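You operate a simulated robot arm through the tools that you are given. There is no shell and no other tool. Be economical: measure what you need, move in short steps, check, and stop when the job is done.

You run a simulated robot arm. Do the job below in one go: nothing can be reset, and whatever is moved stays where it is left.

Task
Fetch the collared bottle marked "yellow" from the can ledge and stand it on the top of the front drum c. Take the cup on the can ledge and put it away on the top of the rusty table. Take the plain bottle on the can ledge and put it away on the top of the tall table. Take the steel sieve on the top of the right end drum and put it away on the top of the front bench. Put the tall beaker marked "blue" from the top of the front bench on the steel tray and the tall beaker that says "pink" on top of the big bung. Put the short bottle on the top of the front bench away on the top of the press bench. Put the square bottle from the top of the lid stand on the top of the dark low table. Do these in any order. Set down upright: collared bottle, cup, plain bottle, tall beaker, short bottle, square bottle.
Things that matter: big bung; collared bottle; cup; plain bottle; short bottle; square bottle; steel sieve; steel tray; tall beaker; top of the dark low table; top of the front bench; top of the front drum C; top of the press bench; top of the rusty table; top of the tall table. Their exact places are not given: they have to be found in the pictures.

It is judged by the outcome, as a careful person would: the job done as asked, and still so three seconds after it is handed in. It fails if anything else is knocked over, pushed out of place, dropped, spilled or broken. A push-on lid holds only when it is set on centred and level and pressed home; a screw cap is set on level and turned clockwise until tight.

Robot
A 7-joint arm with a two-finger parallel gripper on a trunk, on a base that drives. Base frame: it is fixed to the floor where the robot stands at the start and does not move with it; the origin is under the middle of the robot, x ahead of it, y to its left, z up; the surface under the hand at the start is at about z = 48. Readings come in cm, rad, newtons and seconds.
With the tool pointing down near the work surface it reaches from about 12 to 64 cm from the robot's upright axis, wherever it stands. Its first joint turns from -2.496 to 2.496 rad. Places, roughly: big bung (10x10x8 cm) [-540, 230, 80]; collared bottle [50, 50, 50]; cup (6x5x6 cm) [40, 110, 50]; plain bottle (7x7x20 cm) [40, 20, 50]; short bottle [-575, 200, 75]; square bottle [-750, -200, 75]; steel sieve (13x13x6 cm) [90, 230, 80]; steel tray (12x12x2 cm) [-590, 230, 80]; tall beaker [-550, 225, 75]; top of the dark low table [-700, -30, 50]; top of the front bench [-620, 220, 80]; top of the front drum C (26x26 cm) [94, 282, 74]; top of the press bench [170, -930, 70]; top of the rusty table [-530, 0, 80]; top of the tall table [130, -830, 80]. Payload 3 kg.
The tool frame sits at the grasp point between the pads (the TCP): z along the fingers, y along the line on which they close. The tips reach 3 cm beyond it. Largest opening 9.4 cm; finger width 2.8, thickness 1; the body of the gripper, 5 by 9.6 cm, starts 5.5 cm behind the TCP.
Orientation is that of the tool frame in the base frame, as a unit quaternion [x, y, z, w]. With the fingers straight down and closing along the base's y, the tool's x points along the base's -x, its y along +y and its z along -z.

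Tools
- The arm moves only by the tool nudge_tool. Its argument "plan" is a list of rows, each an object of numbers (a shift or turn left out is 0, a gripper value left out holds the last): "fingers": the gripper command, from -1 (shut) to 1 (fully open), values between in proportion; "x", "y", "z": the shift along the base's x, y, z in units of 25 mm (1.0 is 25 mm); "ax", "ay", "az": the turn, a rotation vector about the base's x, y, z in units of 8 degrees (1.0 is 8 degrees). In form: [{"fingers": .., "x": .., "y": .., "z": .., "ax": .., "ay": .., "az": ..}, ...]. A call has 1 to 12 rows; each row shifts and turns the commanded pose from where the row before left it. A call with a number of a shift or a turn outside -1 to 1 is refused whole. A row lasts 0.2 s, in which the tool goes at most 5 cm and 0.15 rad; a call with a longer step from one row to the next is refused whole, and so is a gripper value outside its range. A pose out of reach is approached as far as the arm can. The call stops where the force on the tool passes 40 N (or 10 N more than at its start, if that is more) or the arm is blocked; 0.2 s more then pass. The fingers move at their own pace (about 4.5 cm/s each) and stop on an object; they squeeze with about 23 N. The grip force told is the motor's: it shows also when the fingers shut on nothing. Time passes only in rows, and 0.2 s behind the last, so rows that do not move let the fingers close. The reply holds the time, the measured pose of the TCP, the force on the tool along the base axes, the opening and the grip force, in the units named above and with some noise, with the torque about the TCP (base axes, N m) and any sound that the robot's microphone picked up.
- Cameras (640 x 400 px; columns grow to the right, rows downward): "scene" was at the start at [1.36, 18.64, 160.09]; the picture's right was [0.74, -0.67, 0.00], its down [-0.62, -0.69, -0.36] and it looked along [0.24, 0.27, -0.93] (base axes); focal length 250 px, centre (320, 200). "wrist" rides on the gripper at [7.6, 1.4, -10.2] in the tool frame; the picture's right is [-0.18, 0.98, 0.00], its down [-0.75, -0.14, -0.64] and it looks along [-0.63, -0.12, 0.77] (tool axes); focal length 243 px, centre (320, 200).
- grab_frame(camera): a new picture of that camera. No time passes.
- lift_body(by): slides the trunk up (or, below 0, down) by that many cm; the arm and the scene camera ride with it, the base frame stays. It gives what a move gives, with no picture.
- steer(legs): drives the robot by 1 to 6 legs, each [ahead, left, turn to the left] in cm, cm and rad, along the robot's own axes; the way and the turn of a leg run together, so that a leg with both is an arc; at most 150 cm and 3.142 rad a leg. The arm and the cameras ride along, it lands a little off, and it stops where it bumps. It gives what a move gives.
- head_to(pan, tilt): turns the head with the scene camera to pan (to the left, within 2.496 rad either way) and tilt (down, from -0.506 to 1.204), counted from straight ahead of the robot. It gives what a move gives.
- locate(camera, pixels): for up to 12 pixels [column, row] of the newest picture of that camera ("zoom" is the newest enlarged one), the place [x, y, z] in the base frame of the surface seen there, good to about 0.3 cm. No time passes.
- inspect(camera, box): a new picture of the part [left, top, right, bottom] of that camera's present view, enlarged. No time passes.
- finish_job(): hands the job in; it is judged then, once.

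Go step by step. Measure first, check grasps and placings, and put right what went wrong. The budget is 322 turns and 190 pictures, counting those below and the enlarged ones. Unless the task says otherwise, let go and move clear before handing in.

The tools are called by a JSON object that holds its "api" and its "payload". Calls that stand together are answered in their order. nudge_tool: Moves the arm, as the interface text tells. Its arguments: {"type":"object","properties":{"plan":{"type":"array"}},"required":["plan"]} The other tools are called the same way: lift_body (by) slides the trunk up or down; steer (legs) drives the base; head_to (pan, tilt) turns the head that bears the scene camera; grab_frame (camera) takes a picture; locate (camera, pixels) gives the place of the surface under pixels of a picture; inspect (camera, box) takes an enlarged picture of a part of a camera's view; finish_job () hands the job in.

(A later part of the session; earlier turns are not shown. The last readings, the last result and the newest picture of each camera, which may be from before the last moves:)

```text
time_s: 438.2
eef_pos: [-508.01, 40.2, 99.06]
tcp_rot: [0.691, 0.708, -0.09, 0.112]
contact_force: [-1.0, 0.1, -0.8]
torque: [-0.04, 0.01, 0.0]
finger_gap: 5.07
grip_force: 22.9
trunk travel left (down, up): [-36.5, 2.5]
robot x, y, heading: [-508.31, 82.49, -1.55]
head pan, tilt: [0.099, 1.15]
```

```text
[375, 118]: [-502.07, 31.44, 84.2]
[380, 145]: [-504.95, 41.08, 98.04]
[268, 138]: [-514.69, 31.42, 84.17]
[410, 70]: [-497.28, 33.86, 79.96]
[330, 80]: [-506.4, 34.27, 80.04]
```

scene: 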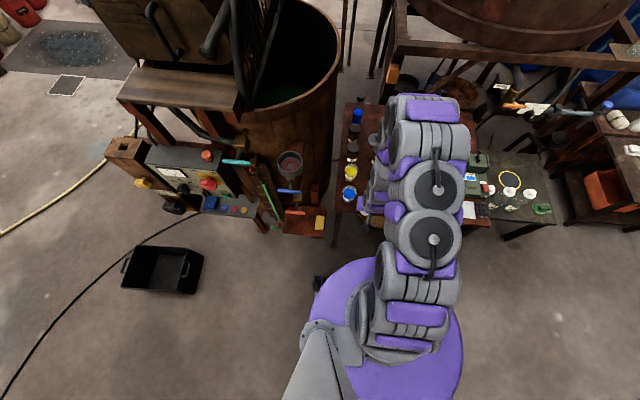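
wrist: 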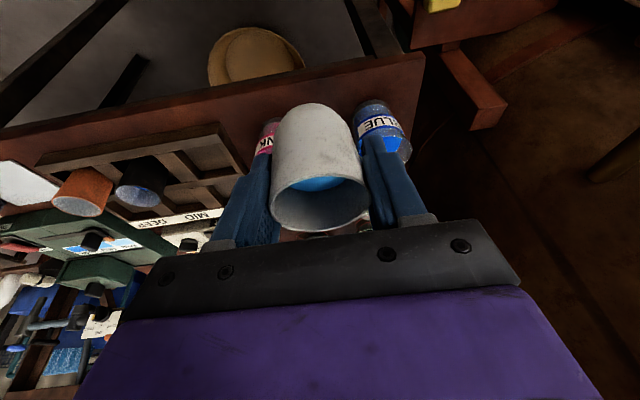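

{"api": "nudge_tool", "payload": {"plan": [{"az": 0.8}, {"az": 1}, {"az": 1}, {"az": 1}, {"az": 1}, {"az": 1}, {"az": 1}, {"az": 1}, {"az": 1}, {"az": 1}, {"az": 0.8}, {"az": 0.4}]}}

{"api": "grab_frame", "payload": {"camera": "wrist"}}

{"api": "inspect", "payload": {"camera": "scene", "box": [320, 80, 480, 240]}}

```text
time_s: 440.8
eef_pos: [-508.08, 40.03, 98.97]
tcp_rot: [0.006, 0.989, 0.013, 0.144]
contact_force: [0.0, -0.6, -0.9]
torque: [0.01, 0.01, 0.0]
finger_gap: 5.07
grip_force: 23.4
trunk travel left (down, up): [-36.5, 2.5]
robot x, y, heading: [-508.7, 82.88, -1.553]
head pan, tilt: [0.099, 1.15]
```

```text
88 pictures are left
```

wrist: 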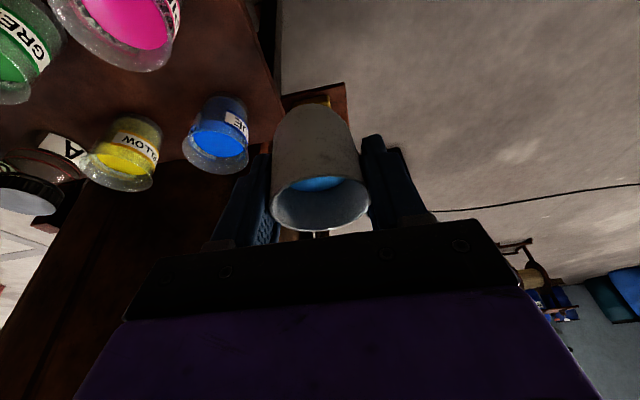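

```text
2.50 times, centred on (400, 160) of scene
```

zoom: 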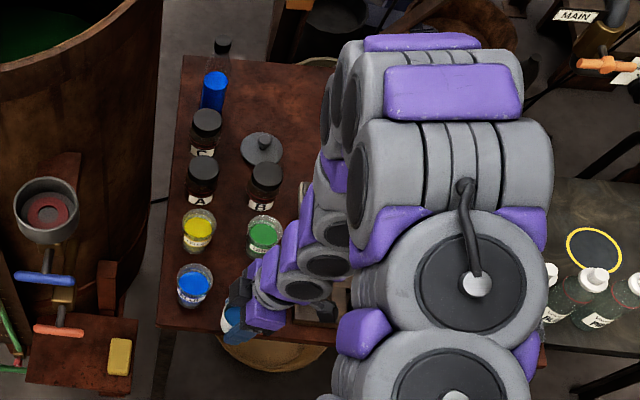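

{"api": "locate", "payload": {"camera": "wrist", "pixels": [[183, 148], [248, 155], [218, 173], [222, 125], [80, 165], [155, 180], [118, 190], [90, 45], [180, 30], [140, 70], [50, 60], [15, 103]]}}

{"api": "locate", "payload": {"camera": "zoom", "pixels": [[194, 283], [176, 283], [213, 283], [199, 225], [182, 225], [216, 225], [264, 234], [248, 234], [281, 234], [264, 248], [194, 270], [194, 298]]}}

```text
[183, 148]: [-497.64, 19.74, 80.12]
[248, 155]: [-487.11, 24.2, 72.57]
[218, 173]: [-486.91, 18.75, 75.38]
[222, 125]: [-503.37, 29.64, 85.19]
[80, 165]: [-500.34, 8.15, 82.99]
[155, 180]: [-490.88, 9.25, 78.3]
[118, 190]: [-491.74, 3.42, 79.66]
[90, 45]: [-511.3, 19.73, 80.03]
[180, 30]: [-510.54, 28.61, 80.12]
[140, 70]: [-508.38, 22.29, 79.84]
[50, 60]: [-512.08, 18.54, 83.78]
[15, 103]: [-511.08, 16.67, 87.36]
```

```text
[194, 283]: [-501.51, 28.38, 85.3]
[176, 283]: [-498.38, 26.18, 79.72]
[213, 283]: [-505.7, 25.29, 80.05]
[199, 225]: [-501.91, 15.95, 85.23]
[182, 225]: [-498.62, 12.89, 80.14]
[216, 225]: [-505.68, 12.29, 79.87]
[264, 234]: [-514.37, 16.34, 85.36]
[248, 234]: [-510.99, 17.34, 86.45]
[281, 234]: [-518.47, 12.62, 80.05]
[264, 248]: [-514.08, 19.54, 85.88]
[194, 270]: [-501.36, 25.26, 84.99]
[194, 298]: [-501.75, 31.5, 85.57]
```

{"api": "nudge_tool", "payload": {"plan": [{"y": -0.5}, {"y": -0.9}, {"y": -0.9}, {"y": -0.9}, {"y": -0.9}, {"y": -0.9}, {"y": -0.9}, {"y": -0.8}, {"y": -0.38}, {"z": -0.6}, {"z": -0.6}, {}]}}

{"api": "grab_frame", "payload": {"camera": "wrist"}}

{"api": "inspect", "payload": {"camera": "scene", "box": [320, 80, 480, 240]}}

```text
time_s: 443.4
eef_pos: [-507.95, 22.42, 95.93]
tcp_rot: [0.006, 0.99, 0.013, 0.143]
contact_force: [1.1, 0.2, -0.5]
torque: [-0.01, 0.01, 0.01]
finger_gap: 5.09
grip_force: 23.2
trunk travel left (down, up): [-36.5, 2.5]
robot x, y, heading: [-508.35, 82.35, -1.556]
head pan, tilt: [0.099, 1.15]
```

```text
86 pictures are left
```

wrist: 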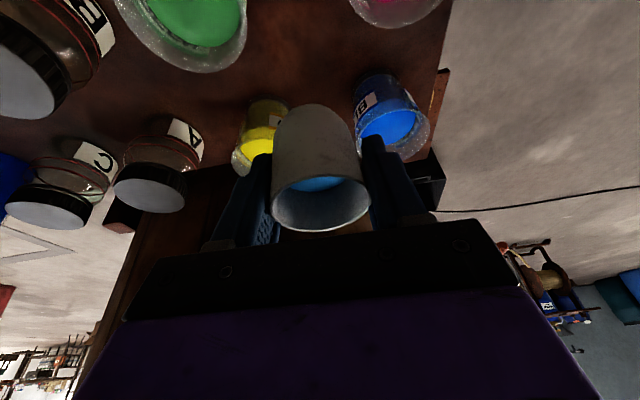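

```text
2.50 times, centred on (400, 160) of scene
```

zoom: 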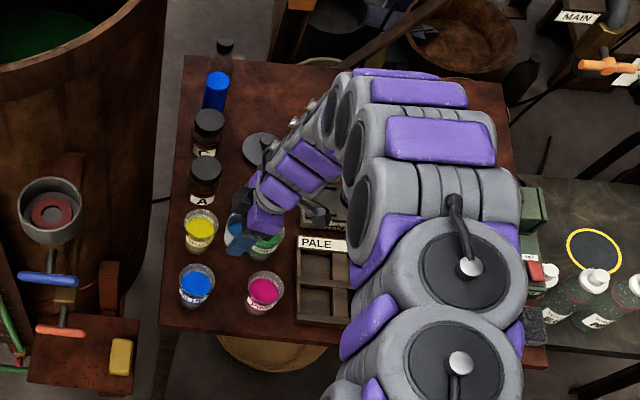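

{"api": "locate", "payload": {"camera": "zoom", "pixels": [[264, 289], [264, 276], [264, 304], [197, 283], [197, 271], [197, 299], [201, 227], [201, 212], [201, 242]]}}

```text
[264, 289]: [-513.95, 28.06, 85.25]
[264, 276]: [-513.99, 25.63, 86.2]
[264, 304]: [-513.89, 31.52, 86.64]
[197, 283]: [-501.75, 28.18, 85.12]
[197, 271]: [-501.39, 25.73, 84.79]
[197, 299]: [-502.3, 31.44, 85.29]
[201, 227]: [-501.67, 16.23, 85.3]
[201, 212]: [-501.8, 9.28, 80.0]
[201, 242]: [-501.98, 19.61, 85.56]
```

{"api": "nudge_tool", "payload": {"plan": [{"z": -0.6}, {"z": -0.8}, {"z": -0.8}, {"z": -0.8}, {"z": -0.6}, {"z": -0.4}, {"z": -0.3}, {}]}}

{"api": "grab_frame", "payload": {"camera": "wrist"}}

```text
time_s: 445.2
eef_pos: [-507.93, 22.47, 85.36]
tcp_rot: [0.005, 0.989, 0.013, 0.144]
contact_force: [-0.4, -1.1, -1.3]
torque: [0.0, 0.02, -0.02]
finger_gap: 5.07
grip_force: 22.7
trunk travel left (down, up): [-36.5, 2.5]
robot x, y, heading: [-508.64, 82.69, -1.556]
head pan, tilt: [0.099, 1.15]
```

```text
84 pictures are left
```

wrist: 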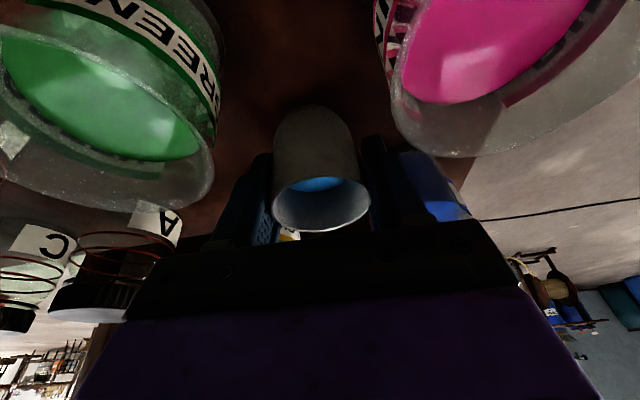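

{"api": "nudge_tool", "payload": {"plan": [{"z": -0.15}, {"z": -0.1}, {"z": -0.1}, {"z": -0.1}, {}]}}

```text
time_s: 446.4
eef_pos: [-507.66, 22.22, 84.47]
tcp_rot: [0.005, 0.99, 0.011, 0.143]
contact_force: [1.3, -3.8, 22.9]
torque: [-0.04, -0.17, 0.03]
finger_gap: 5.1
grip_force: 23.2
trunk travel left (down, up): [-36.5, 2.5]
robot x, y, heading: [-508.15, 82.06, -1.555]
head pan, tilt: [0.099, 1.15]
```

{"api": "nudge_tool", "payload": {"plan": [{"z": 0.06}, {"fingers": 0.1}, {"fingers": 0.3}, {"fingers": 0.42}, {}, {"z": 0.4}, {"z": 0.6}, {"z": 0.8}, {"z": 1}, {"z": 1}, {"z": 1}, {}]}}

{"api": "grab_frame", "payload": {"camera": "wrist"}}

```text
time_s: 449.0
eef_pos: [-507.78, 22.5, 96.25]
tcp_rot: [0.006, 0.99, 0.014, 0.144]
contact_force: [-0.3, 0.3, -0.5]
torque: [0.0, 0.0, 0.0]
finger_gap: 6.69
grip_force: 0.0
trunk travel left (down, up): [-36.5, 2.5]
robot x, y, heading: [-508.26, 82.51, -1.555]
head pan, tilt: [0.099, 1.15]
```

```text
83 pictures are left
```

wrist: 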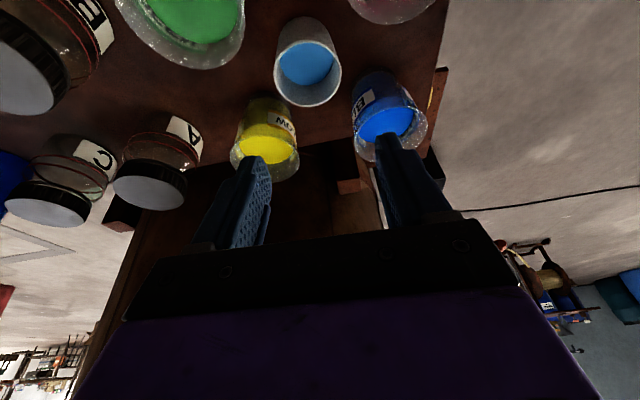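

{"api": "nudge_tool", "payload": {"plan": [{"z": 1}, {"z": 1}, {"z": 1}, {"y": 1}, {"y": 1}, {"y": 1}, {"y": 1}, {"y": 1}, {"y": 1}, {}]}}

{"api": "steer", "payload": {"legs": [[-38, 0, 0], [0, -55, 0]]}}

{"api": "nudge_tool", "payload": {"plan": [{"ay": 1, "fingers": 1}, {"ay": 1.0}, {"az": -1}, {"az": -1}, {"az": -1}, {"az": -1}, {"az": -1}, {"az": -1}, {"az": -1}, {"az": -1}, {"az": -1}, {"az": -1}]}}

{"api": "steer", "payload": {"legs": [[0, 0, -3.12]]}}

{"api": "grab_frame", "payload": {"camera": "wrist"}}

```text
time_s: 451.2
eef_pos: [-507.92, 37.43, 103.64]
tcp_rot: [0.005, 0.989, 0.014, 0.145]
contact_force: [0.5, 0.1, -1.6]
torque: [0.01, 0.01, 0.01]
finger_gap: 6.68
grip_force: 0.1
trunk travel left (down, up): [-36.5, 2.5]
robot x, y, heading: [-508.26, 82.63, -1.554]
head pan, tilt: [0.099, 1.15]
```

```text
time_s: 456.4
eef_pos: [-562.17, 74.72, 103.78]
tcp_rot: [-0.003, 0.99, 0.015, 0.14]
contact_force: [0.7, -0.5, 0.2]
torque: [-0.02, 0.09, 0.03]
finger_gap: 6.67
grip_force: 0.0
trunk travel left (down, up): [-36.5, 2.5]
robot x, y, heading: [-564.0, 120.05, -1.535]
head pan, tilt: [0.099, 1.15]
```

```text
time_s: 459.0
eef_pos: [-562.61, 74.76, 103.86]
tcp_rot: [0.642, 0.766, 0.007, 0.011]
contact_force: [-0.5, -0.3, -0.1]
torque: [0.02, -0.04, 0.03]
finger_gap: 9.42
grip_force: 0.0
trunk travel left (down, up): [-36.5, 2.5]
robot x, y, heading: [-564.12, 119.5, -1.533]
head pan, tilt: [0.099, 1.15]
```

```text
time_s: 466.6
eef_pos: [-568.11, 164.34, 103.87]
tcp_rot: [0.786, -0.618, -0.012, 0.009]
contact_force: [-0.2, 0.1, -0.1]
torque: [0.02, -0.01, -0.01]
finger_gap: 9.4
grip_force: 0.2
trunk travel left (down, up): [-36.5, 2.5]
robot x, y, heading: [-564.18, 119.48, 1.668]
head pan, tilt: [0.099, 1.15]
```

```text
82 pictures are left
```

wrist: 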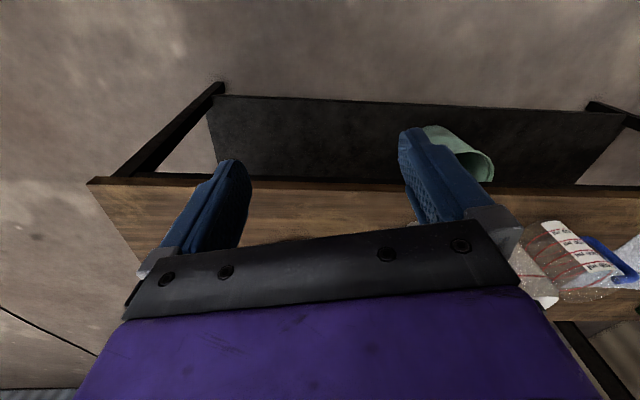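

{"api": "steer", "payload": {"legs": [[0, 0, -0.09], [30, 0, 0]]}}

{"api": "head_to", "payload": {"pan": 0.3, "tilt": 0.9}}

{"api": "grab_frame", "payload": {"camera": "wrist"}}

```text
time_s: 469.1
eef_pos: [-564.1, 193.6, 103.97]
tcp_rot: [0.757, -0.653, -0.013, 0.006]
contact_force: [0.0, 0.2, 0.4]
torque: [0.0, 0.02, -0.02]
finger_gap: 9.42
grip_force: 0.0
trunk travel left (down, up): [-36.5, 2.5]
robot x, y, heading: [-564.34, 148.49, 1.578]
head pan, tilt: [0.099, 1.15]
```

```text
time_s: 469.9
eef_pos: [-564.22, 193.46, 104.0]
tcp_rot: [0.757, -0.653, -0.013, 0.005]
contact_force: [-0.5, -1.1, 0.9]
torque: [0.0, -0.03, 0.0]
finger_gap: 9.41
grip_force: 0.0
trunk travel left (down, up): [-36.5, 2.5]
robot x, y, heading: [-564.44, 148.78, 1.578]
head pan, tilt: [0.3, 0.901]
```

```text
81 pictures are left
```

wrist: 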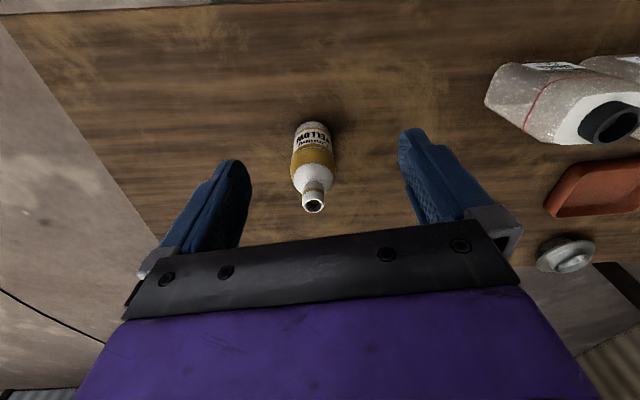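

{"api": "inspect", "payload": {"camera": "wrist", "box": [270, 110, 360, 220]}}

{"api": "locate", "payload": {"camera": "wrist", "pixels": [[314, 205], [314, 195], [314, 183], [314, 170], [314, 150], [313, 128], [296, 145], [333, 145], [296, 175], [332, 175], [304, 203], [323, 203]]}}

```text
3.64 times, centred on (315, 165) of wrist
```

zoom: 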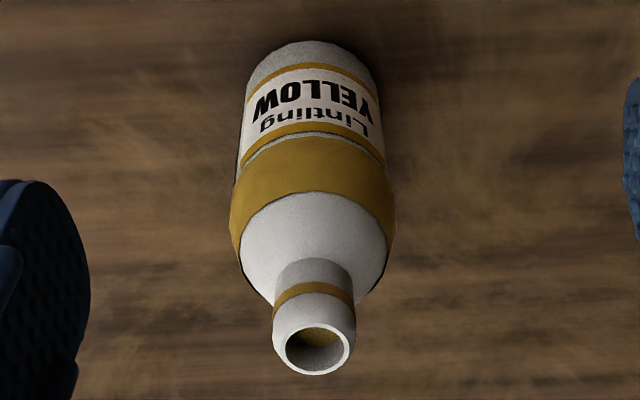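

```text
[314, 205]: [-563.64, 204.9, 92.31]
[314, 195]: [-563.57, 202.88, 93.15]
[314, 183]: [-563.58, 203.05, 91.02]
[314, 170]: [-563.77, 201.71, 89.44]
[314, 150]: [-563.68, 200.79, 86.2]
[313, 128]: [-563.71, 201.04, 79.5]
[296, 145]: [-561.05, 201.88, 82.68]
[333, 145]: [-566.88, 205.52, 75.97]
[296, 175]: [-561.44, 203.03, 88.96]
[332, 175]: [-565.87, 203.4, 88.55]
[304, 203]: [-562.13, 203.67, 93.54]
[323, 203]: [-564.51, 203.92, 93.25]
```

{"api": "nudge_tool", "payload": {"plan": [{"y": 1, "x": 0.24}, {"y": 1}, {"y": 1}, {"y": 1}, {"y": 0.2}, {}, {"z": -1}, {"z": -1}, {"z": -1}, {}]}}

{"api": "grab_frame", "payload": {"camera": "wrist"}}

```text
time_s: 472.1
eef_pos: [-563.91, 203.82, 96.5]
tcp_rot: [0.757, -0.653, -0.013, 0.006]
contact_force: [0.2, -1.0, 0.6]
torque: [-0.01, -0.03, -0.02]
finger_gap: 9.43
grip_force: 0.0
trunk travel left (down, up): [-36.5, 2.5]
robot x, y, heading: [-564.37, 148.64, 1.579]
head pan, tilt: [0.3, 0.901]
```

```text
79 pictures are left
```

wrist: 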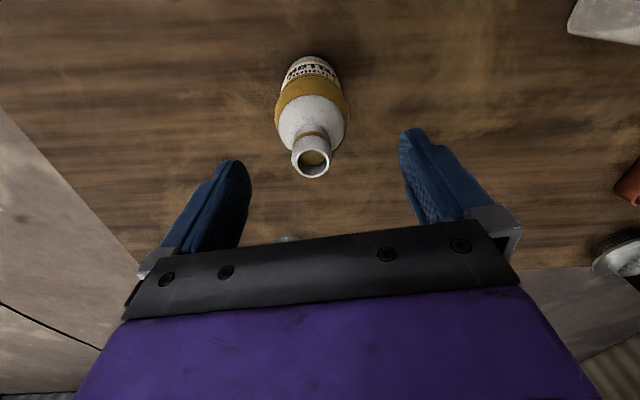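

{"api": "nudge_tool", "payload": {"plan": [{"z": -1, "x": 0.1}, {"z": -1}, {"z": -0.8}, {"z": -0.3}, {}, {"fingers": -1}, {}, {}, {}]}}

{"api": "grab_frame", "payload": {"camera": "wrist"}}

```text
time_s: 474.1
eef_pos: [-563.86, 201.84, 90.96]
tcp_rot: [0.758, -0.652, -0.015, 0.006]
contact_force: [2.0, 0.1, 5.6]
torque: [0.05, 0.0, -0.03]
finger_gap: 4.91
grip_force: 22.7
out of reach, approached as far as the arm can: row 2, 3, 4
trunk travel left (down, up): [-36.5, 2.5]
robot x, y, heading: [-564.16, 148.71, 1.576]
head pan, tilt: [0.3, 0.901]
```

```text
78 pictures are left
```

wrist: 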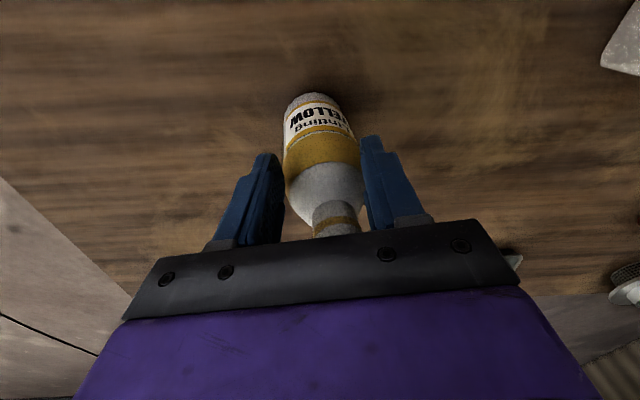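

{"api": "nudge_tool", "payload": {"plan": [{"fingers": 1}, {}, {}, {"z": 1}, {"z": 1}, {"z": 1}, {"z": 1}, {"z": 1}, {"z": 1}, {}]}}

{"api": "lift_body", "payload": {"by": -8}}

{"api": "grab_frame", "payload": {"camera": "wrist"}}

```text
time_s: 476.3
eef_pos: [-563.64, 201.62, 105.88]
tcp_rot: [0.757, -0.653, -0.013, 0.006]
contact_force: [-0.5, -0.3, 0.2]
torque: [0.05, 0.02, 0.0]
finger_gap: 9.39
grip_force: 0.0
trunk travel left (down, up): [-36.5, 2.5]
robot x, y, heading: [-564.24, 148.93, 1.579]
head pan, tilt: [0.3, 0.901]
```

```text
time_s: 477.5
eef_pos: [-563.66, 201.7, 97.84]
tcp_rot: [0.757, -0.653, -0.013, 0.006]
contact_force: [0.2, 0.1, 0.4]
torque: [0.02, -0.01, 0.0]
finger_gap: 9.37
grip_force: 0.0
trunk travel left (down, up): [-28.5, 10.5]
robot x, y, heading: [-564.36, 148.7, 1.579]
head pan, tilt: [0.3, 0.901]
```

```text
77 pictures are left
```

wrist: 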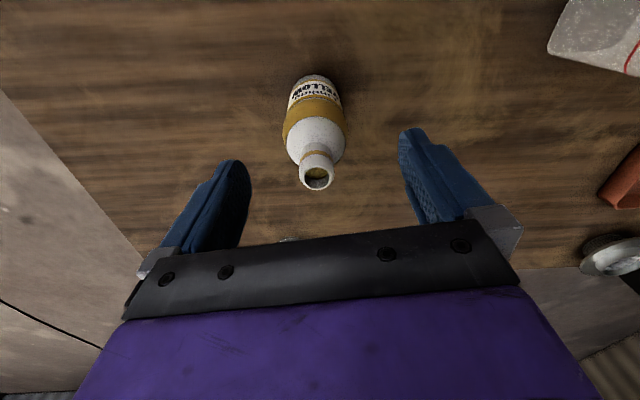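

{"api": "locate", "payload": {"camera": "wrist", "pixels": [[316, 165], [300, 175], [333, 175], [285, 130], [345, 130], [315, 115], [316, 190]]}}

```text
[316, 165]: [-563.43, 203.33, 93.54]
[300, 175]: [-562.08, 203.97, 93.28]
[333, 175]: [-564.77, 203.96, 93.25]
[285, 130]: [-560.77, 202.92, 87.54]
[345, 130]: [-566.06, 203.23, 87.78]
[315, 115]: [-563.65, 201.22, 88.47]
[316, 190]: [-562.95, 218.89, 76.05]
```

{"api": "nudge_tool", "payload": {"plan": [{"y": 0.96, "x": 0.08}, {"z": -1}, {"z": -1}, {"z": -1}, {"z": -0.6}, {}]}}

```text
time_s: 478.9
eef_pos: [-563.33, 204.21, 89.13]
tcp_rot: [0.758, -0.652, -0.014, 0.006]
contact_force: [0.4, 0.1, -0.3]
torque: [-0.01, 0.01, -0.01]
finger_gap: 9.43
grip_force: 0.1
trunk travel left (down, up): [-28.5, 10.5]
robot x, y, heading: [-564.83, 148.88, 1.58]
head pan, tilt: [0.3, 0.901]
```

{"api": "nudge_tool", "payload": {"plan": [{"z": -0.12}, {"fingers": -1}, {}, {}, {}]}}

{"api": "nudge_tool", "payload": {"plan": [{"z": 0.3}, {"z": 0.6}, {"z": 0.9}, {"z": 1}, {"z": 1}, {}]}}

{"api": "grab_frame", "payload": {"camera": "wrist"}}

```text
time_s: 480.1
eef_pos: [-563.32, 204.06, 88.7]
tcp_rot: [0.757, -0.653, -0.013, 0.006]
contact_force: [-1.4, 0.8, 1.4]
torque: [0.06, 0.07, 0.02]
finger_gap: 6.04
grip_force: 22.9
trunk travel left (down, up): [-28.5, 10.5]
robot x, y, heading: [-564.56, 148.71, 1.576]
head pan, tilt: [0.3, 0.901]
```

```text
time_s: 481.5
eef_pos: [-563.33, 203.98, 98.08]
tcp_rot: [0.757, -0.653, -0.013, 0.007]
contact_force: [1.2, 1.3, -3.9]
torque: [0.0, 0.01, -0.04]
finger_gap: 6.0
grip_force: 23.0
trunk travel left (down, up): [-28.5, 10.5]
robot x, y, heading: [-564.41, 148.51, 1.574]
head pan, tilt: [0.3, 0.901]
```

```text
76 pictures are left
```

wrist: 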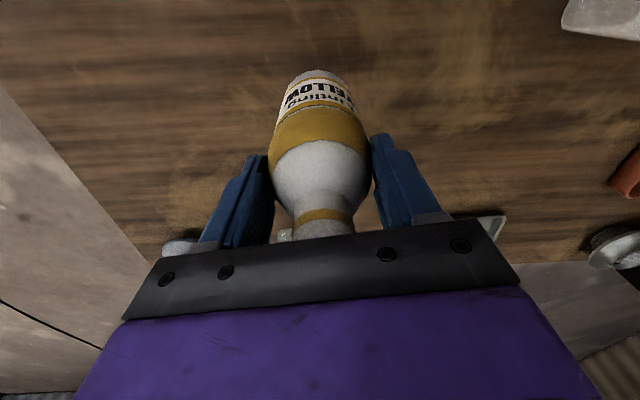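

{"api": "lift_body", "payload": {"by": 10}}

{"api": "nudge_tool", "payload": {"plan": [{"y": -0.6}, {"y": -1}, {"y": -1}, {"y": -1}, {"y": -1}, {}]}}

{"api": "steer", "payload": {"legs": [[-30, 0, 0], [0, 0, -1.57], [150, 25, 0]]}}

{"api": "head_to", "payload": {"pan": -0.8, "tilt": 0.35}}

{"api": "grab_frame", "payload": {"camera": "scene"}}

```text
time_s: 482.8
eef_pos: [-563.35, 204.1, 108.08]
tcp_rot: [0.757, -0.653, -0.013, 0.006]
contact_force: [-0.1, 0.3, -4.3]
torque: [0.02, 0.02, -0.02]
finger_gap: 6.04
grip_force: 22.6
trunk travel left (down, up): [-38.5, 0.5]
robot x, y, heading: [-564.54, 148.77, 1.58]
head pan, tilt: [0.3, 0.901]
```

```text
time_s: 484.2
eef_pos: [-563.49, 192.55, 107.98]
tcp_rot: [0.757, -0.653, -0.013, 0.006]
contact_force: [-0.6, -0.1, -2.0]
torque: [0.01, -0.03, 0.01]
finger_gap: 6.03
grip_force: 22.4
trunk travel left (down, up): [-38.5, 0.5]
robot x, y, heading: [-564.55, 148.84, 1.58]
head pan, tilt: [0.3, 0.901]
```

```text
refused: leg 3 is longer than a leg can be; nothing moved
```

```text
time_s: 485.5
eef_pos: [-563.55, 192.49, 108.17]
tcp_rot: [0.758, -0.652, -0.013, 0.006]
contact_force: [-0.3, -0.2, -4.0]
torque: [-0.01, -0.03, 0.03]
finger_gap: 6.05
grip_force: 23.2
trunk travel left (down, up): [-38.5, 0.5]
robot x, y, heading: [-564.45, 148.51, 1.577]
head pan, tilt: [-0.799, 0.351]
```

```text
75 pictures are left
```

scene: 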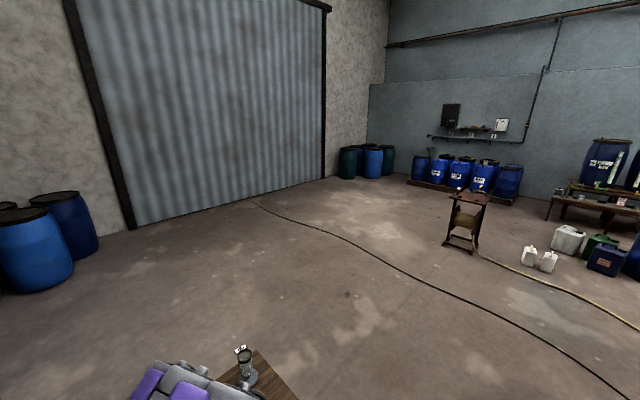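

{"api": "steer", "payload": {"legs": [[-30, 0, 0], [0, 0, -1.57], [145, 25, 0]]}}

{"api": "head_to", "payload": {"pan": -0.9, "tilt": 0.35}}

{"api": "grab_frame", "payload": {"camera": "scene"}}

```text
time_s: 498.1
eef_pos: [-379.71, 155.05, 107.99]
tcp_rot: [-0.108, 0.994, 0.014, 0.004]
contact_force: [0.5, -0.2, -3.4]
torque: [0.01, 0.03, -0.01]
finger_gap: 6.04
grip_force: 23.3
trunk travel left (down, up): [-38.5, 0.5]
robot x, y, heading: [-423.47, 153.31, 0.071]
head pan, tilt: [-0.799, 0.351]
```

```text
time_s: 498.8
eef_pos: [-379.86, 154.96, 108.16]
tcp_rot: [-0.107, 0.994, 0.014, 0.006]
contact_force: [0.5, 0.2, -3.6]
torque: [0.01, -0.01, 0.01]
finger_gap: 6.03
grip_force: 22.6
trunk travel left (down, up): [-38.5, 0.5]
robot x, y, heading: [-423.67, 153.43, 0.074]
head pan, tilt: [-0.901, 0.351]
```

```text
74 pictures are left
```

scene: 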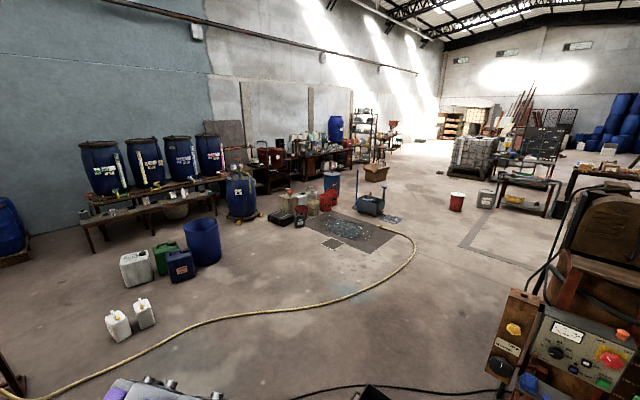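

{"api": "inspect", "payload": {"camera": "scene", "box": [200, 80, 480, 260]}}

{"api": "locate", "payload": {"camera": "scene", "pixels": [[200, 262], [300, 225], [370, 212], [390, 235], [455, 208], [330, 190], [378, 180], [420, 175], [390, 160], [470, 180], [240, 218], [345, 245]]}}

```text
2.22 times, centred on (340, 170) of scene
```

zoom: 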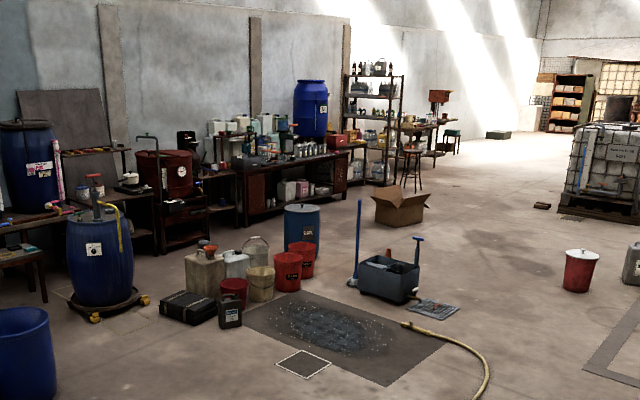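

```text
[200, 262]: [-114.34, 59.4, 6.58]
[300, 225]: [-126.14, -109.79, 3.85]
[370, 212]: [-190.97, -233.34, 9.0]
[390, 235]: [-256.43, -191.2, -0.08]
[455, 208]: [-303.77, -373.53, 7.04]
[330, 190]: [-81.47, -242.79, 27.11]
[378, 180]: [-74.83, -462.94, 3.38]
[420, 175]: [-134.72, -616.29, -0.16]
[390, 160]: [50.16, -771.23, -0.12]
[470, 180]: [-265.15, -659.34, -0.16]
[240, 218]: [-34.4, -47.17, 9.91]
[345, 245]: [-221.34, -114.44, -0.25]
```

{"api": "locate", "payload": {"camera": "scene", "pixels": [[415, 252], [400, 278], [350, 297], [250, 313], [365, 180], [385, 182], [449, 172], [500, 182], [400, 150], [365, 160], [340, 165], [480, 180]]}}

{"api": "inspect", "payload": {"camera": "scene", "box": [330, 90, 470, 200]}}

{"api": "locate", "payload": {"camera": "zoom", "pixels": [[345, 170], [330, 190], [380, 165], [420, 150], [300, 190], [300, 235], [250, 235], [260, 150], [370, 150], [440, 205]]}}

```text
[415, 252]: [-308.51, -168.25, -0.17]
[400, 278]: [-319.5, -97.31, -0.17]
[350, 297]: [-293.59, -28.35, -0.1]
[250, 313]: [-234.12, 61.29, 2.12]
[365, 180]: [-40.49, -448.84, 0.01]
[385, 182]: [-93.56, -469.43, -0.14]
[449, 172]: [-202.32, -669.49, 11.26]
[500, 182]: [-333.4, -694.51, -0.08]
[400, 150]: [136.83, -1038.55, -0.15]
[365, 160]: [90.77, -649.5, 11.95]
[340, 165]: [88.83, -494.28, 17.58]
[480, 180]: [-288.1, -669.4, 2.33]
```

```text
3.64 times, centred on (400, 145) of scene
```

zoom: 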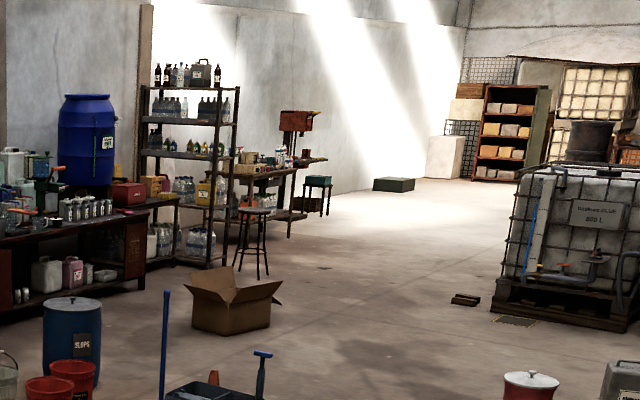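

```text
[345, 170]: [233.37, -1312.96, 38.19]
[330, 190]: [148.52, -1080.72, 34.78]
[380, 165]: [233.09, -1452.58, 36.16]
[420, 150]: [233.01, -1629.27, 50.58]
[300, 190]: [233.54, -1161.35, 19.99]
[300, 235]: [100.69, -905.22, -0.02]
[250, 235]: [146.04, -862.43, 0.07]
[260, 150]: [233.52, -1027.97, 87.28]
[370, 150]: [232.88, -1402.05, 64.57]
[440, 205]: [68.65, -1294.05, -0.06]
```

{"api": "steer", "payload": {"legs": [[123, 0, -0.07], [0, 0, -1.57], [135, -18, 0], [80, -47, 0], [140, 0, 0], [60, 35, 0]]}}

```text
time_s: 529.3
eef_pos: [-345.58, -295.8, 108.1]
tcp_rot: [0.678, 0.735, 0.005, 0.014]
contact_force: [-0.9, -0.6, -3.5]
torque: [0.01, 0.04, 0.02]
finger_gap: 6.02
grip_force: 23.0
trunk travel left (down, up): [-38.5, 0.5]
robot x, y, heading: [-341.28, -252.1, -1.634]
head pan, tilt: [-0.901, 0.351]
```

{"api": "steer", "payload": {"legs": [[43, 98, 0.064], [55, 25, 0], [100, 25, 0], [110, 70, 0], [80, 40, 0]]}}

{"api": "head_to", "payload": {"pan": 0.6, "tilt": 0.45}}

{"api": "grab_frame", "payload": {"camera": "scene"}}

```text
time_s: 553.0
eef_pos: [-111.1, -694.67, 108.14]
tcp_rot: [0.671, 0.742, 0.006, 0.015]
contact_force: [0.2, 0.5, -3.8]
torque: [0.0, 0.01, 0.02]
finger_gap: 6.03
grip_force: 23.3
trunk travel left (down, up): [-38.5, 0.5]
robot x, y, heading: [-108.05, -651.36, -1.609]
head pan, tilt: [-0.901, 0.351]
```

```text
time_s: 554.6
eef_pos: [-111.16, -694.44, 108.16]
tcp_rot: [0.671, 0.741, 0.005, 0.015]
contact_force: [-0.4, 0.2, -3.6]
torque: [0.02, -0.01, -0.01]
finger_gap: 6.03
grip_force: 22.3
trunk travel left (down, up): [-38.5, 0.5]
robot x, y, heading: [-107.97, -651.41, -1.618]
head pan, tilt: [0.6, 0.45]
```

```text
71 pictures are left
```

scene: 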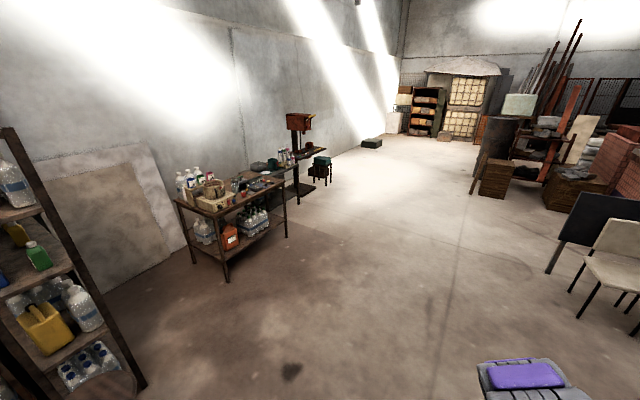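

{"api": "inspect", "payload": {"camera": "scene", "box": [160, 100, 360, 290]}}

{"api": "locate", "payload": {"camera": "scene", "pixels": [[222, 210], [280, 180], [250, 195], [300, 160], [300, 150], [320, 163], [265, 168], [228, 280], [286, 233], [305, 200], [320, 190], [275, 165]]}}

```text
2.11 times, centred on (260, 195) of scene
```

zoom: 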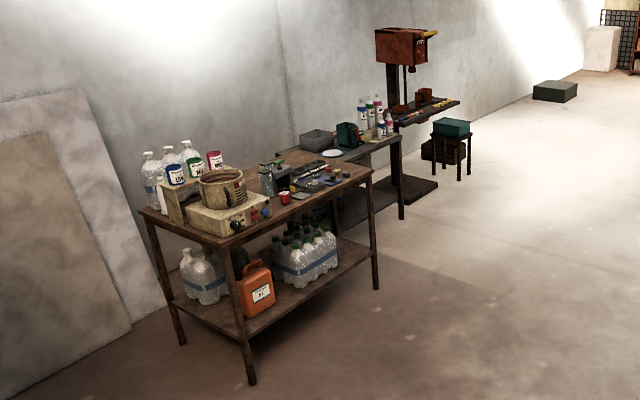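

```text
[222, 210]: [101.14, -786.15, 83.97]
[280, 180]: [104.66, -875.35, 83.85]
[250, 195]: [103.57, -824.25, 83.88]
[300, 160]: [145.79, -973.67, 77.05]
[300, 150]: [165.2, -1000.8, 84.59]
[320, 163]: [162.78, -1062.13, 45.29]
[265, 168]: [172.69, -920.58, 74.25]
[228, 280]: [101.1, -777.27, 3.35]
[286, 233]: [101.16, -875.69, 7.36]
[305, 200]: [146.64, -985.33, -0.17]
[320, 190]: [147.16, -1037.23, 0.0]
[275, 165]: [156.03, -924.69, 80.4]
```

{"api": "steer", "payload": {"legs": [[55, 74, 0.045], [55, 74, 0], [150, 0, 0], [25, 0, 0], [0, 0, 1.57], [30, 0, 0]]}}

{"api": "head_to", "payload": {"pan": 0.25, "tilt": 0.8}}

{"api": "grab_frame", "payload": {"camera": "scene"}}

```text
time_s: 577.9
eef_pos: [109.84, -943.73, 108.24]
tcp_rot: [-0.057, 0.998, 0.015, 0.008]
contact_force: [0.0, 0.0, -3.5]
torque: [-0.02, 0.02, 0.03]
finger_gap: 6.01
grip_force: 22.9
trunk travel left (down, up): [-38.5, 0.5]
robot x, y, heading: [66.45, -941.18, -0.027]
head pan, tilt: [0.6, 0.45]
```

```text
time_s: 578.7
eef_pos: [109.55, -943.8, 108.25]
tcp_rot: [-0.057, 0.998, 0.015, 0.008]
contact_force: [-0.4, -0.1, -3.7]
torque: [-0.02, 0.01, 0.02]
finger_gap: 6.02
grip_force: 22.9
trunk travel left (down, up): [-38.5, 0.5]
robot x, y, heading: [66.6, -941.19, -0.028]
head pan, tilt: [0.25, 0.799]
```

```text
69 pictures are left
```

scene: 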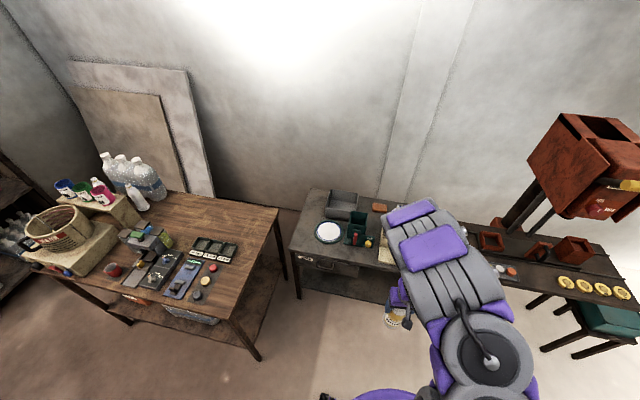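

{"api": "inspect", "payload": {"camera": "scene", "box": [280, 180, 420, 290]}}

{"api": "locate", "payload": {"camera": "scene", "pixels": [[292, 250], [318, 192], [320, 255], [345, 262], [328, 232], [328, 243], [357, 245], [375, 255], [240, 215], [255, 235], [245, 290], [275, 210]]}}

```text
3.64 times, centred on (350, 235) of scene
```

zoom: 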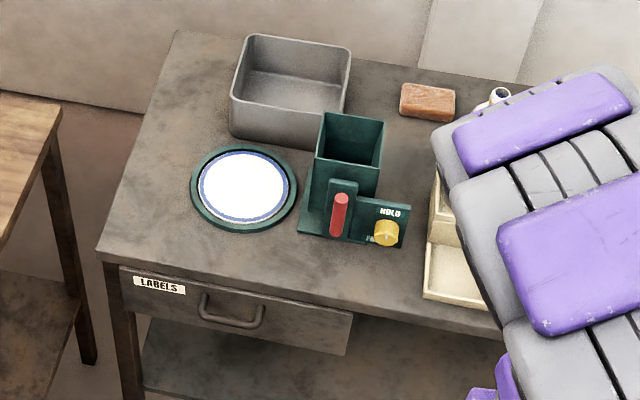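

```text
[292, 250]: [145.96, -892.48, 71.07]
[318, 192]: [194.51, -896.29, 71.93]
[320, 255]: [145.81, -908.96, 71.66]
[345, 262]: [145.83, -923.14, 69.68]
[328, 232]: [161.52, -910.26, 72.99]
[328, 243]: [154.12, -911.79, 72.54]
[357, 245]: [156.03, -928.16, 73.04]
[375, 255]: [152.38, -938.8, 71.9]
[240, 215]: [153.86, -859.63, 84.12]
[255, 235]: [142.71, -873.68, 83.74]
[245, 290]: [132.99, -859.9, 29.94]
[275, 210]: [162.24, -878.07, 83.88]
```

{"api": "steer", "payload": {"legs": [[36, 14, 0.028]]}}

{"api": "nudge_tool", "payload": {"plan": [{"y": 0.8, "x": 0.3}, {"y": 1, "x": 0.3}, {"y": 1, "x": 0.3}, {"y": 1, "x": 0.3}, {"y": 1, "x": 0.2}, {"y": 1}, {"y": 1}, {"y": 1}, {"y": 1}, {"y": 1}, {"y": 0.5}, {}]}}

{"api": "grab_frame", "payload": {"camera": "wrist"}}

```text
time_s: 581.1
eef_pos: [145.4, -929.2, 108.3]
tcp_rot: [-0.074, 0.997, 0.017, 0.007]
contact_force: [-0.2, -0.5, -3.6]
torque: [0.02, 0.03, 0.0]
finger_gap: 6.01
grip_force: 23.0
trunk travel left (down, up): [-38.5, 0.5]
robot x, y, heading: [101.99, -927.69, 0.005]
head pan, tilt: [0.25, 0.799]
```

```text
time_s: 583.7
eef_pos: [148.73, -903.04, 108.44]
tcp_rot: [-0.074, 0.997, 0.015, 0.009]
contact_force: [-0.4, -0.8, -3.4]
torque: [0.04, -0.05, -0.02]
finger_gap: 6.03
grip_force: 23.4
trunk travel left (down, up): [-38.5, 0.5]
robot x, y, heading: [102.12, -927.41, 0.009]
head pan, tilt: [0.25, 0.799]
```

```text
67 pictures are left
```

wrist: 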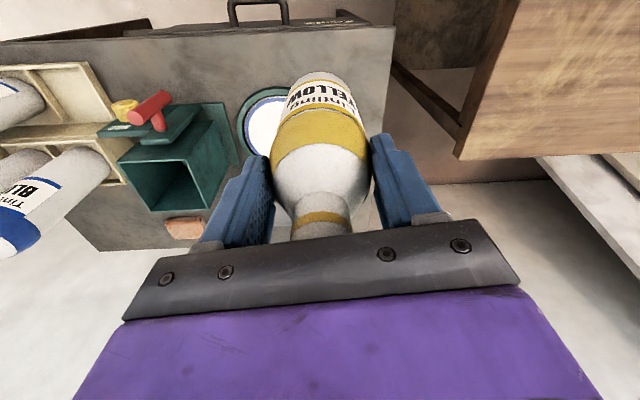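

{"api": "nudge_tool", "payload": {"plan": [{"x": 0.8, "y": 1}, {"x": 0.7, "y": 1}, {}]}}

{"api": "lift_body", "payload": {"by": -18}}

{"api": "grab_frame", "payload": {"camera": "wrist"}}

{"api": "inspect", "payload": {"camera": "scene", "box": [240, 130, 440, 270]}}

```text
time_s: 584.5
eef_pos: [148.61, -903.09, 108.36]
tcp_rot: [-0.075, 0.997, 0.015, 0.008]
contact_force: [-0.3, -0.2, -3.0]
torque: [0.03, 0.02, -0.03]
finger_gap: 6.02
grip_force: 23.4
out of reach, approached as far as the arm can: row 1, 2
trunk travel left (down, up): [-38.5, 0.5]
robot x, y, heading: [101.99, -927.84, 0.01]
head pan, tilt: [0.25, 0.799]
```

```text
time_s: 586.5
eef_pos: [148.73, -903.04, 90.48]
tcp_rot: [-0.075, 0.997, 0.014, 0.008]
contact_force: [-0.8, -0.8, -2.8]
torque: [0.03, 0.02, -0.03]
finger_gap: 6.02
grip_force: 22.5
trunk travel left (down, up): [-20.5, 18.5]
robot x, y, heading: [101.96, -927.4, 0.007]
head pan, tilt: [0.25, 0.799]
```

```text
66 pictures are left
```

wrist: 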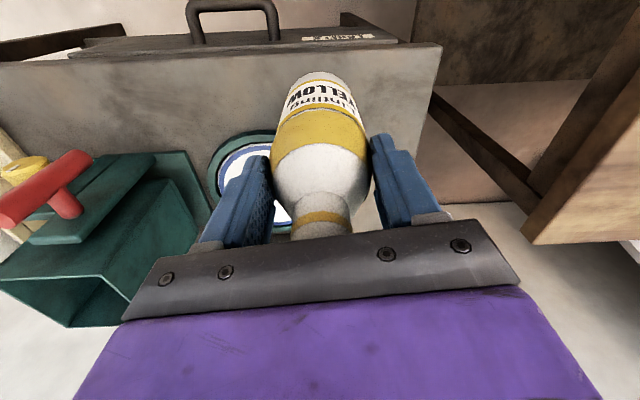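

```text
2.86 times, centred on (340, 200) of scene
```

zoom: 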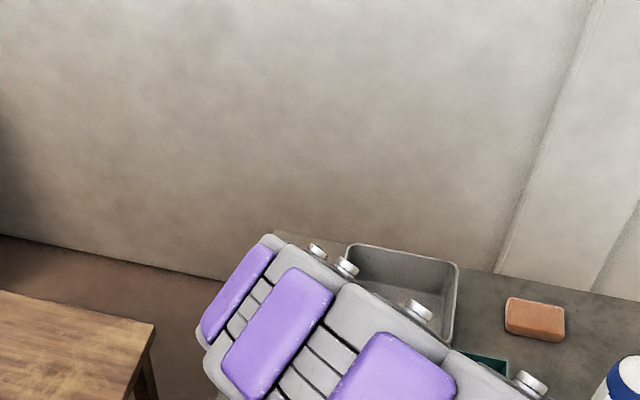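

{"api": "nudge_tool", "payload": {"plan": [{"x": 0.8, "y": 1}, {"x": 0.7, "y": 1}, {}]}}

```text
time_s: 587.3
eef_pos: [148.64, -903.07, 90.46]
tcp_rot: [-0.073, 0.997, 0.014, 0.007]
contact_force: [0.0, 0.0, -3.1]
torque: [-0.01, -0.01, -0.02]
finger_gap: 6.03
grip_force: 22.9
out of reach, approached as far as the arm can: row 1, 2
trunk travel left (down, up): [-20.5, 18.5]
robot x, y, heading: [102.16, -927.76, 0.009]
head pan, tilt: [0.25, 0.799]
```

{"api": "lift_body", "payload": {"by": 9}}

{"api": "nudge_tool", "payload": {"plan": [{"z": -1}, {"z": -1}, {"z": -1}, {"z": -0.8}, {"x": 0.8, "y": 1}, {"x": 0.75, "y": 1}, {}]}}

{"api": "grab_frame", "payload": {"camera": "wrist"}}

```text
time_s: 588.5
eef_pos: [148.66, -903.12, 99.31]
tcp_rot: [-0.074, 0.997, 0.014, 0.009]
contact_force: [-0.4, 0.4, -3.6]
torque: [-0.03, 0.02, -0.01]
finger_gap: 6.03
grip_force: 23.0
trunk travel left (down, up): [-29.5, 9.5]
robot x, y, heading: [102.02, -927.63, 0.007]
head pan, tilt: [0.25, 0.799]
```

```text
time_s: 590.1
eef_pos: [147.68, -903.17, 91.82]
tcp_rot: [-0.074, 0.997, 0.015, 0.009]
contact_force: [0.0, -0.1, -2.7]
torque: [-0.02, 0.0, -0.01]
finger_gap: 6.01
grip_force: 22.3
out of reach, approached as far as the arm can: row 2, 3, 5, 6
trunk travel left (down, up): [-29.5, 9.5]
robot x, y, heading: [102.15, -927.19, 0.007]
head pan, tilt: [0.25, 0.799]
```

```text
64 pictures are left
```

wrist: 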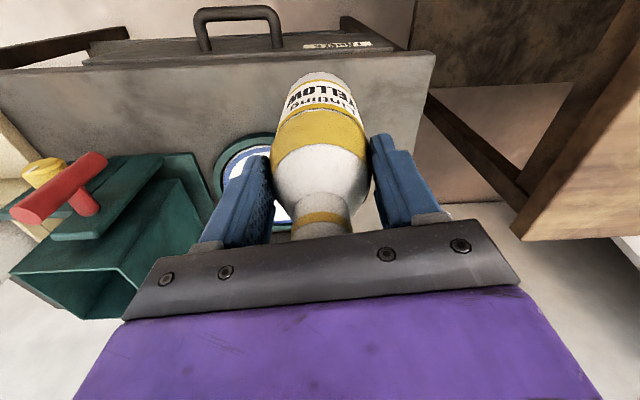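

{"api": "steer", "payload": {"legs": [[5, 5, 0]]}}

{"api": "lift_body", "payload": {"by": -5}}

{"api": "grab_frame", "payload": {"camera": "wrist"}}

```text
time_s: 591.6
eef_pos: [152.26, -896.57, 91.61]
tcp_rot: [-0.077, 0.997, 0.01, 0.009]
contact_force: [0.3, -1.2, -3.2]
torque: [0.01, 0.05, -0.01]
finger_gap: 6.04
grip_force: 22.9
trunk travel left (down, up): [-29.5, 9.5]
robot x, y, heading: [107.17, -922.01, 0.008]
head pan, tilt: [0.25, 0.799]
stopped in leg 1: the robot was blocked; the commanded pose is now the measured one
```

```text
time_s: 592.6
eef_pos: [152.52, -896.96, 86.7]
tcp_rot: [-0.077, 0.997, 0.012, 0.01]
contact_force: [-0.7, -0.3, -4.2]
torque: [0.03, 0.01, 0.04]
finger_gap: 6.04
grip_force: 23.0
trunk travel left (down, up): [-24.5, 14.5]
robot x, y, heading: [107.02, -922.21, 0.007]
head pan, tilt: [0.25, 0.799]
```

```text
63 pictures are left
```

wrist: 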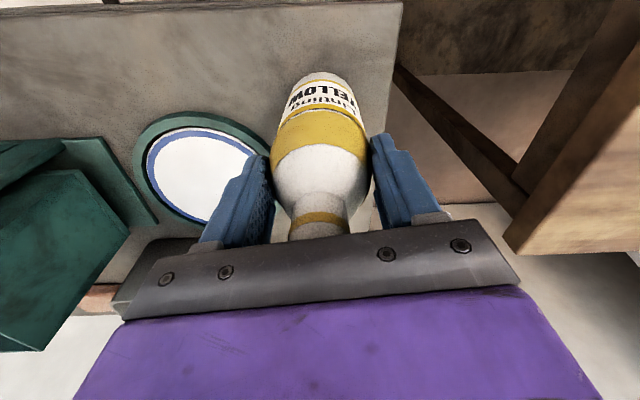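

{"api": "nudge_tool", "payload": {"plan": [{"z": -0.4}, {"z": -0.2}, {"z": -0.1}, {"z": -0.1}, {"z": -0.1}, {}]}}

```text
time_s: 594.0
eef_pos: [152.45, -898.76, 84.69]
tcp_rot: [-0.075, 0.997, 0.019, 0.011]
contact_force: [0.1, -3.8, 9.6]
torque: [-0.81, -0.14, -0.03]
finger_gap: 6.05
grip_force: 23.6
trunk travel left (down, up): [-24.5, 14.5]
robot x, y, heading: [107.04, -922.77, 0.008]
head pan, tilt: [0.25, 0.799]
```

{"api": "nudge_tool", "payload": {"plan": [{"z": 0.2}, {}]}}

{"api": "grab_frame", "payload": {"camera": "wrist"}}

```text
time_s: 594.6
eef_pos: [152.49, -899.22, 85.36]
tcp_rot: [-0.073, 0.997, 0.02, 0.01]
contact_force: [0.5, -1.0, -3.4]
torque: [0.02, 0.01, -0.03]
finger_gap: 6.02
grip_force: 23.4
trunk travel left (down, up): [-24.5, 14.5]
robot x, y, heading: [107.21, -923.23, 0.009]
head pan, tilt: [0.25, 0.799]
```

```text
62 pictures are left
```

wrist: 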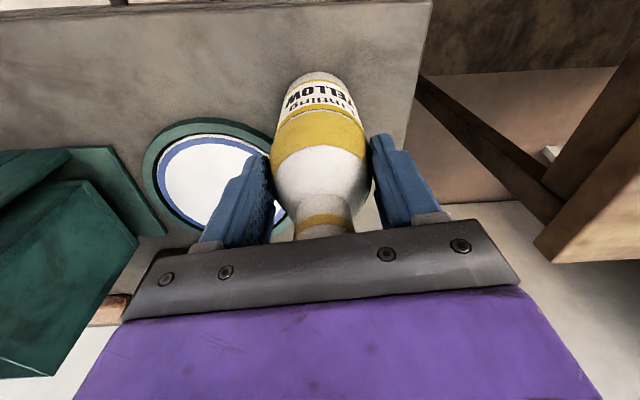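

{"api": "nudge_tool", "payload": {"plan": [{}, {}, {"z": -0.1}, {"z": -0.1}, {"z": -0.1}, {}]}}

```text
time_s: 596.0
eef_pos: [152.53, -898.73, 84.62]
tcp_rot: [-0.074, 0.997, 0.019, 0.012]
contact_force: [3.8, -7.2, 24.0]
torque: [-0.56, -0.21, -0.01]
finger_gap: 6.06
grip_force: 23.0
trunk travel left (down, up): [-24.5, 14.5]
robot x, y, heading: [107.21, -922.79, 0.009]
head pan, tilt: [0.25, 0.799]
```

{"api": "nudge_tool", "payload": {"plan": [{"z": 0.1}, {"fingers": 0.4}, {}, {"fingers": 1}, {}, {"z": 0.5}, {"z": 1}, {"z": 1}, {"z": 1}, {}]}}

{"api": "lift_body", "payload": {"by": 12}}

{"api": "grab_frame", "payload": {"camera": "wrist"}}

```text
time_s: 598.2
eef_pos: [152.5, -898.74, 93.62]
tcp_rot: [-0.075, 0.997, 0.017, 0.009]
contact_force: [-0.4, 0.2, 1.1]
torque: [0.0, -0.03, -0.04]
finger_gap: 9.41
grip_force: 0.0
trunk travel left (down, up): [-24.5, 14.5]
robot x, y, heading: [107.04, -922.97, 0.008]
head pan, tilt: [0.25, 0.799]
```

```text
time_s: 599.7
eef_pos: [152.56, -898.79, 105.47]
tcp_rot: [-0.075, 0.997, 0.017, 0.01]
contact_force: [0.5, 0.0, -0.1]
torque: [0.0, 0.0, 0.01]
finger_gap: 9.38
grip_force: 0.0
trunk travel left (down, up): [-36.5, 2.5]
robot x, y, heading: [107.09, -922.62, 0.01]
head pan, tilt: [0.25, 0.799]
```

```text
61 pictures are left
```

wrist: 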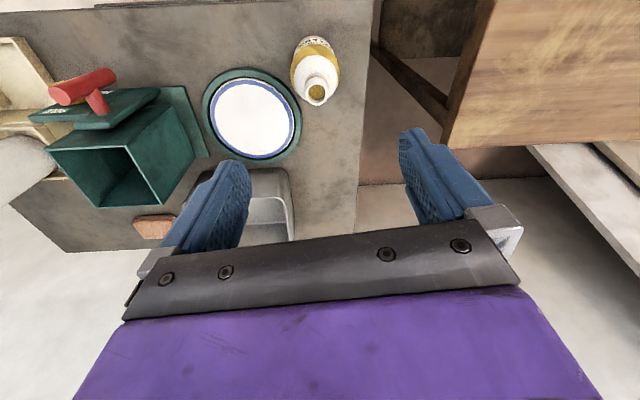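

{"api": "steer", "payload": {"legs": [[-57, 0, 0], [0, 70, 0]]}}

{"api": "head_to", "payload": {"pan": 0.0, "tilt": 0.95}}

{"api": "grab_frame", "payload": {"camera": "scene"}}

```text
time_s: 606.5
eef_pos: [92.98, -828.49, 105.71]
tcp_rot: [-0.076, 0.997, 0.021, 0.011]
contact_force: [-0.5, 1.1, -0.1]
torque: [-0.04, 0.03, 0.0]
finger_gap: 9.38
grip_force: 0.1
trunk travel left (down, up): [-36.5, 2.5]
robot x, y, heading: [47.65, -851.68, 0.011]
head pan, tilt: [0.25, 0.799]
```

```text
time_s: 607.3
eef_pos: [93.05, -828.3, 105.75]
tcp_rot: [-0.075, 0.997, 0.019, 0.011]
contact_force: [0.0, -0.7, 0.7]
torque: [-0.01, -0.01, -0.02]
finger_gap: 9.38
grip_force: 0.0
trunk travel left (down, up): [-36.5, 2.5]
robot x, y, heading: [47.56, -851.66, 0.009]
head pan, tilt: [0.0, 0.949]
```

```text
60 pictures are left
```

scene: 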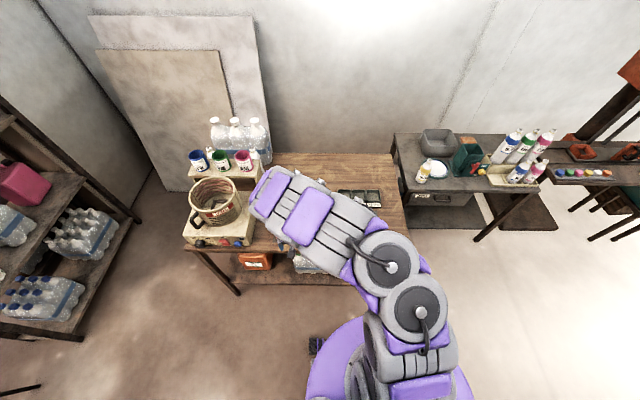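

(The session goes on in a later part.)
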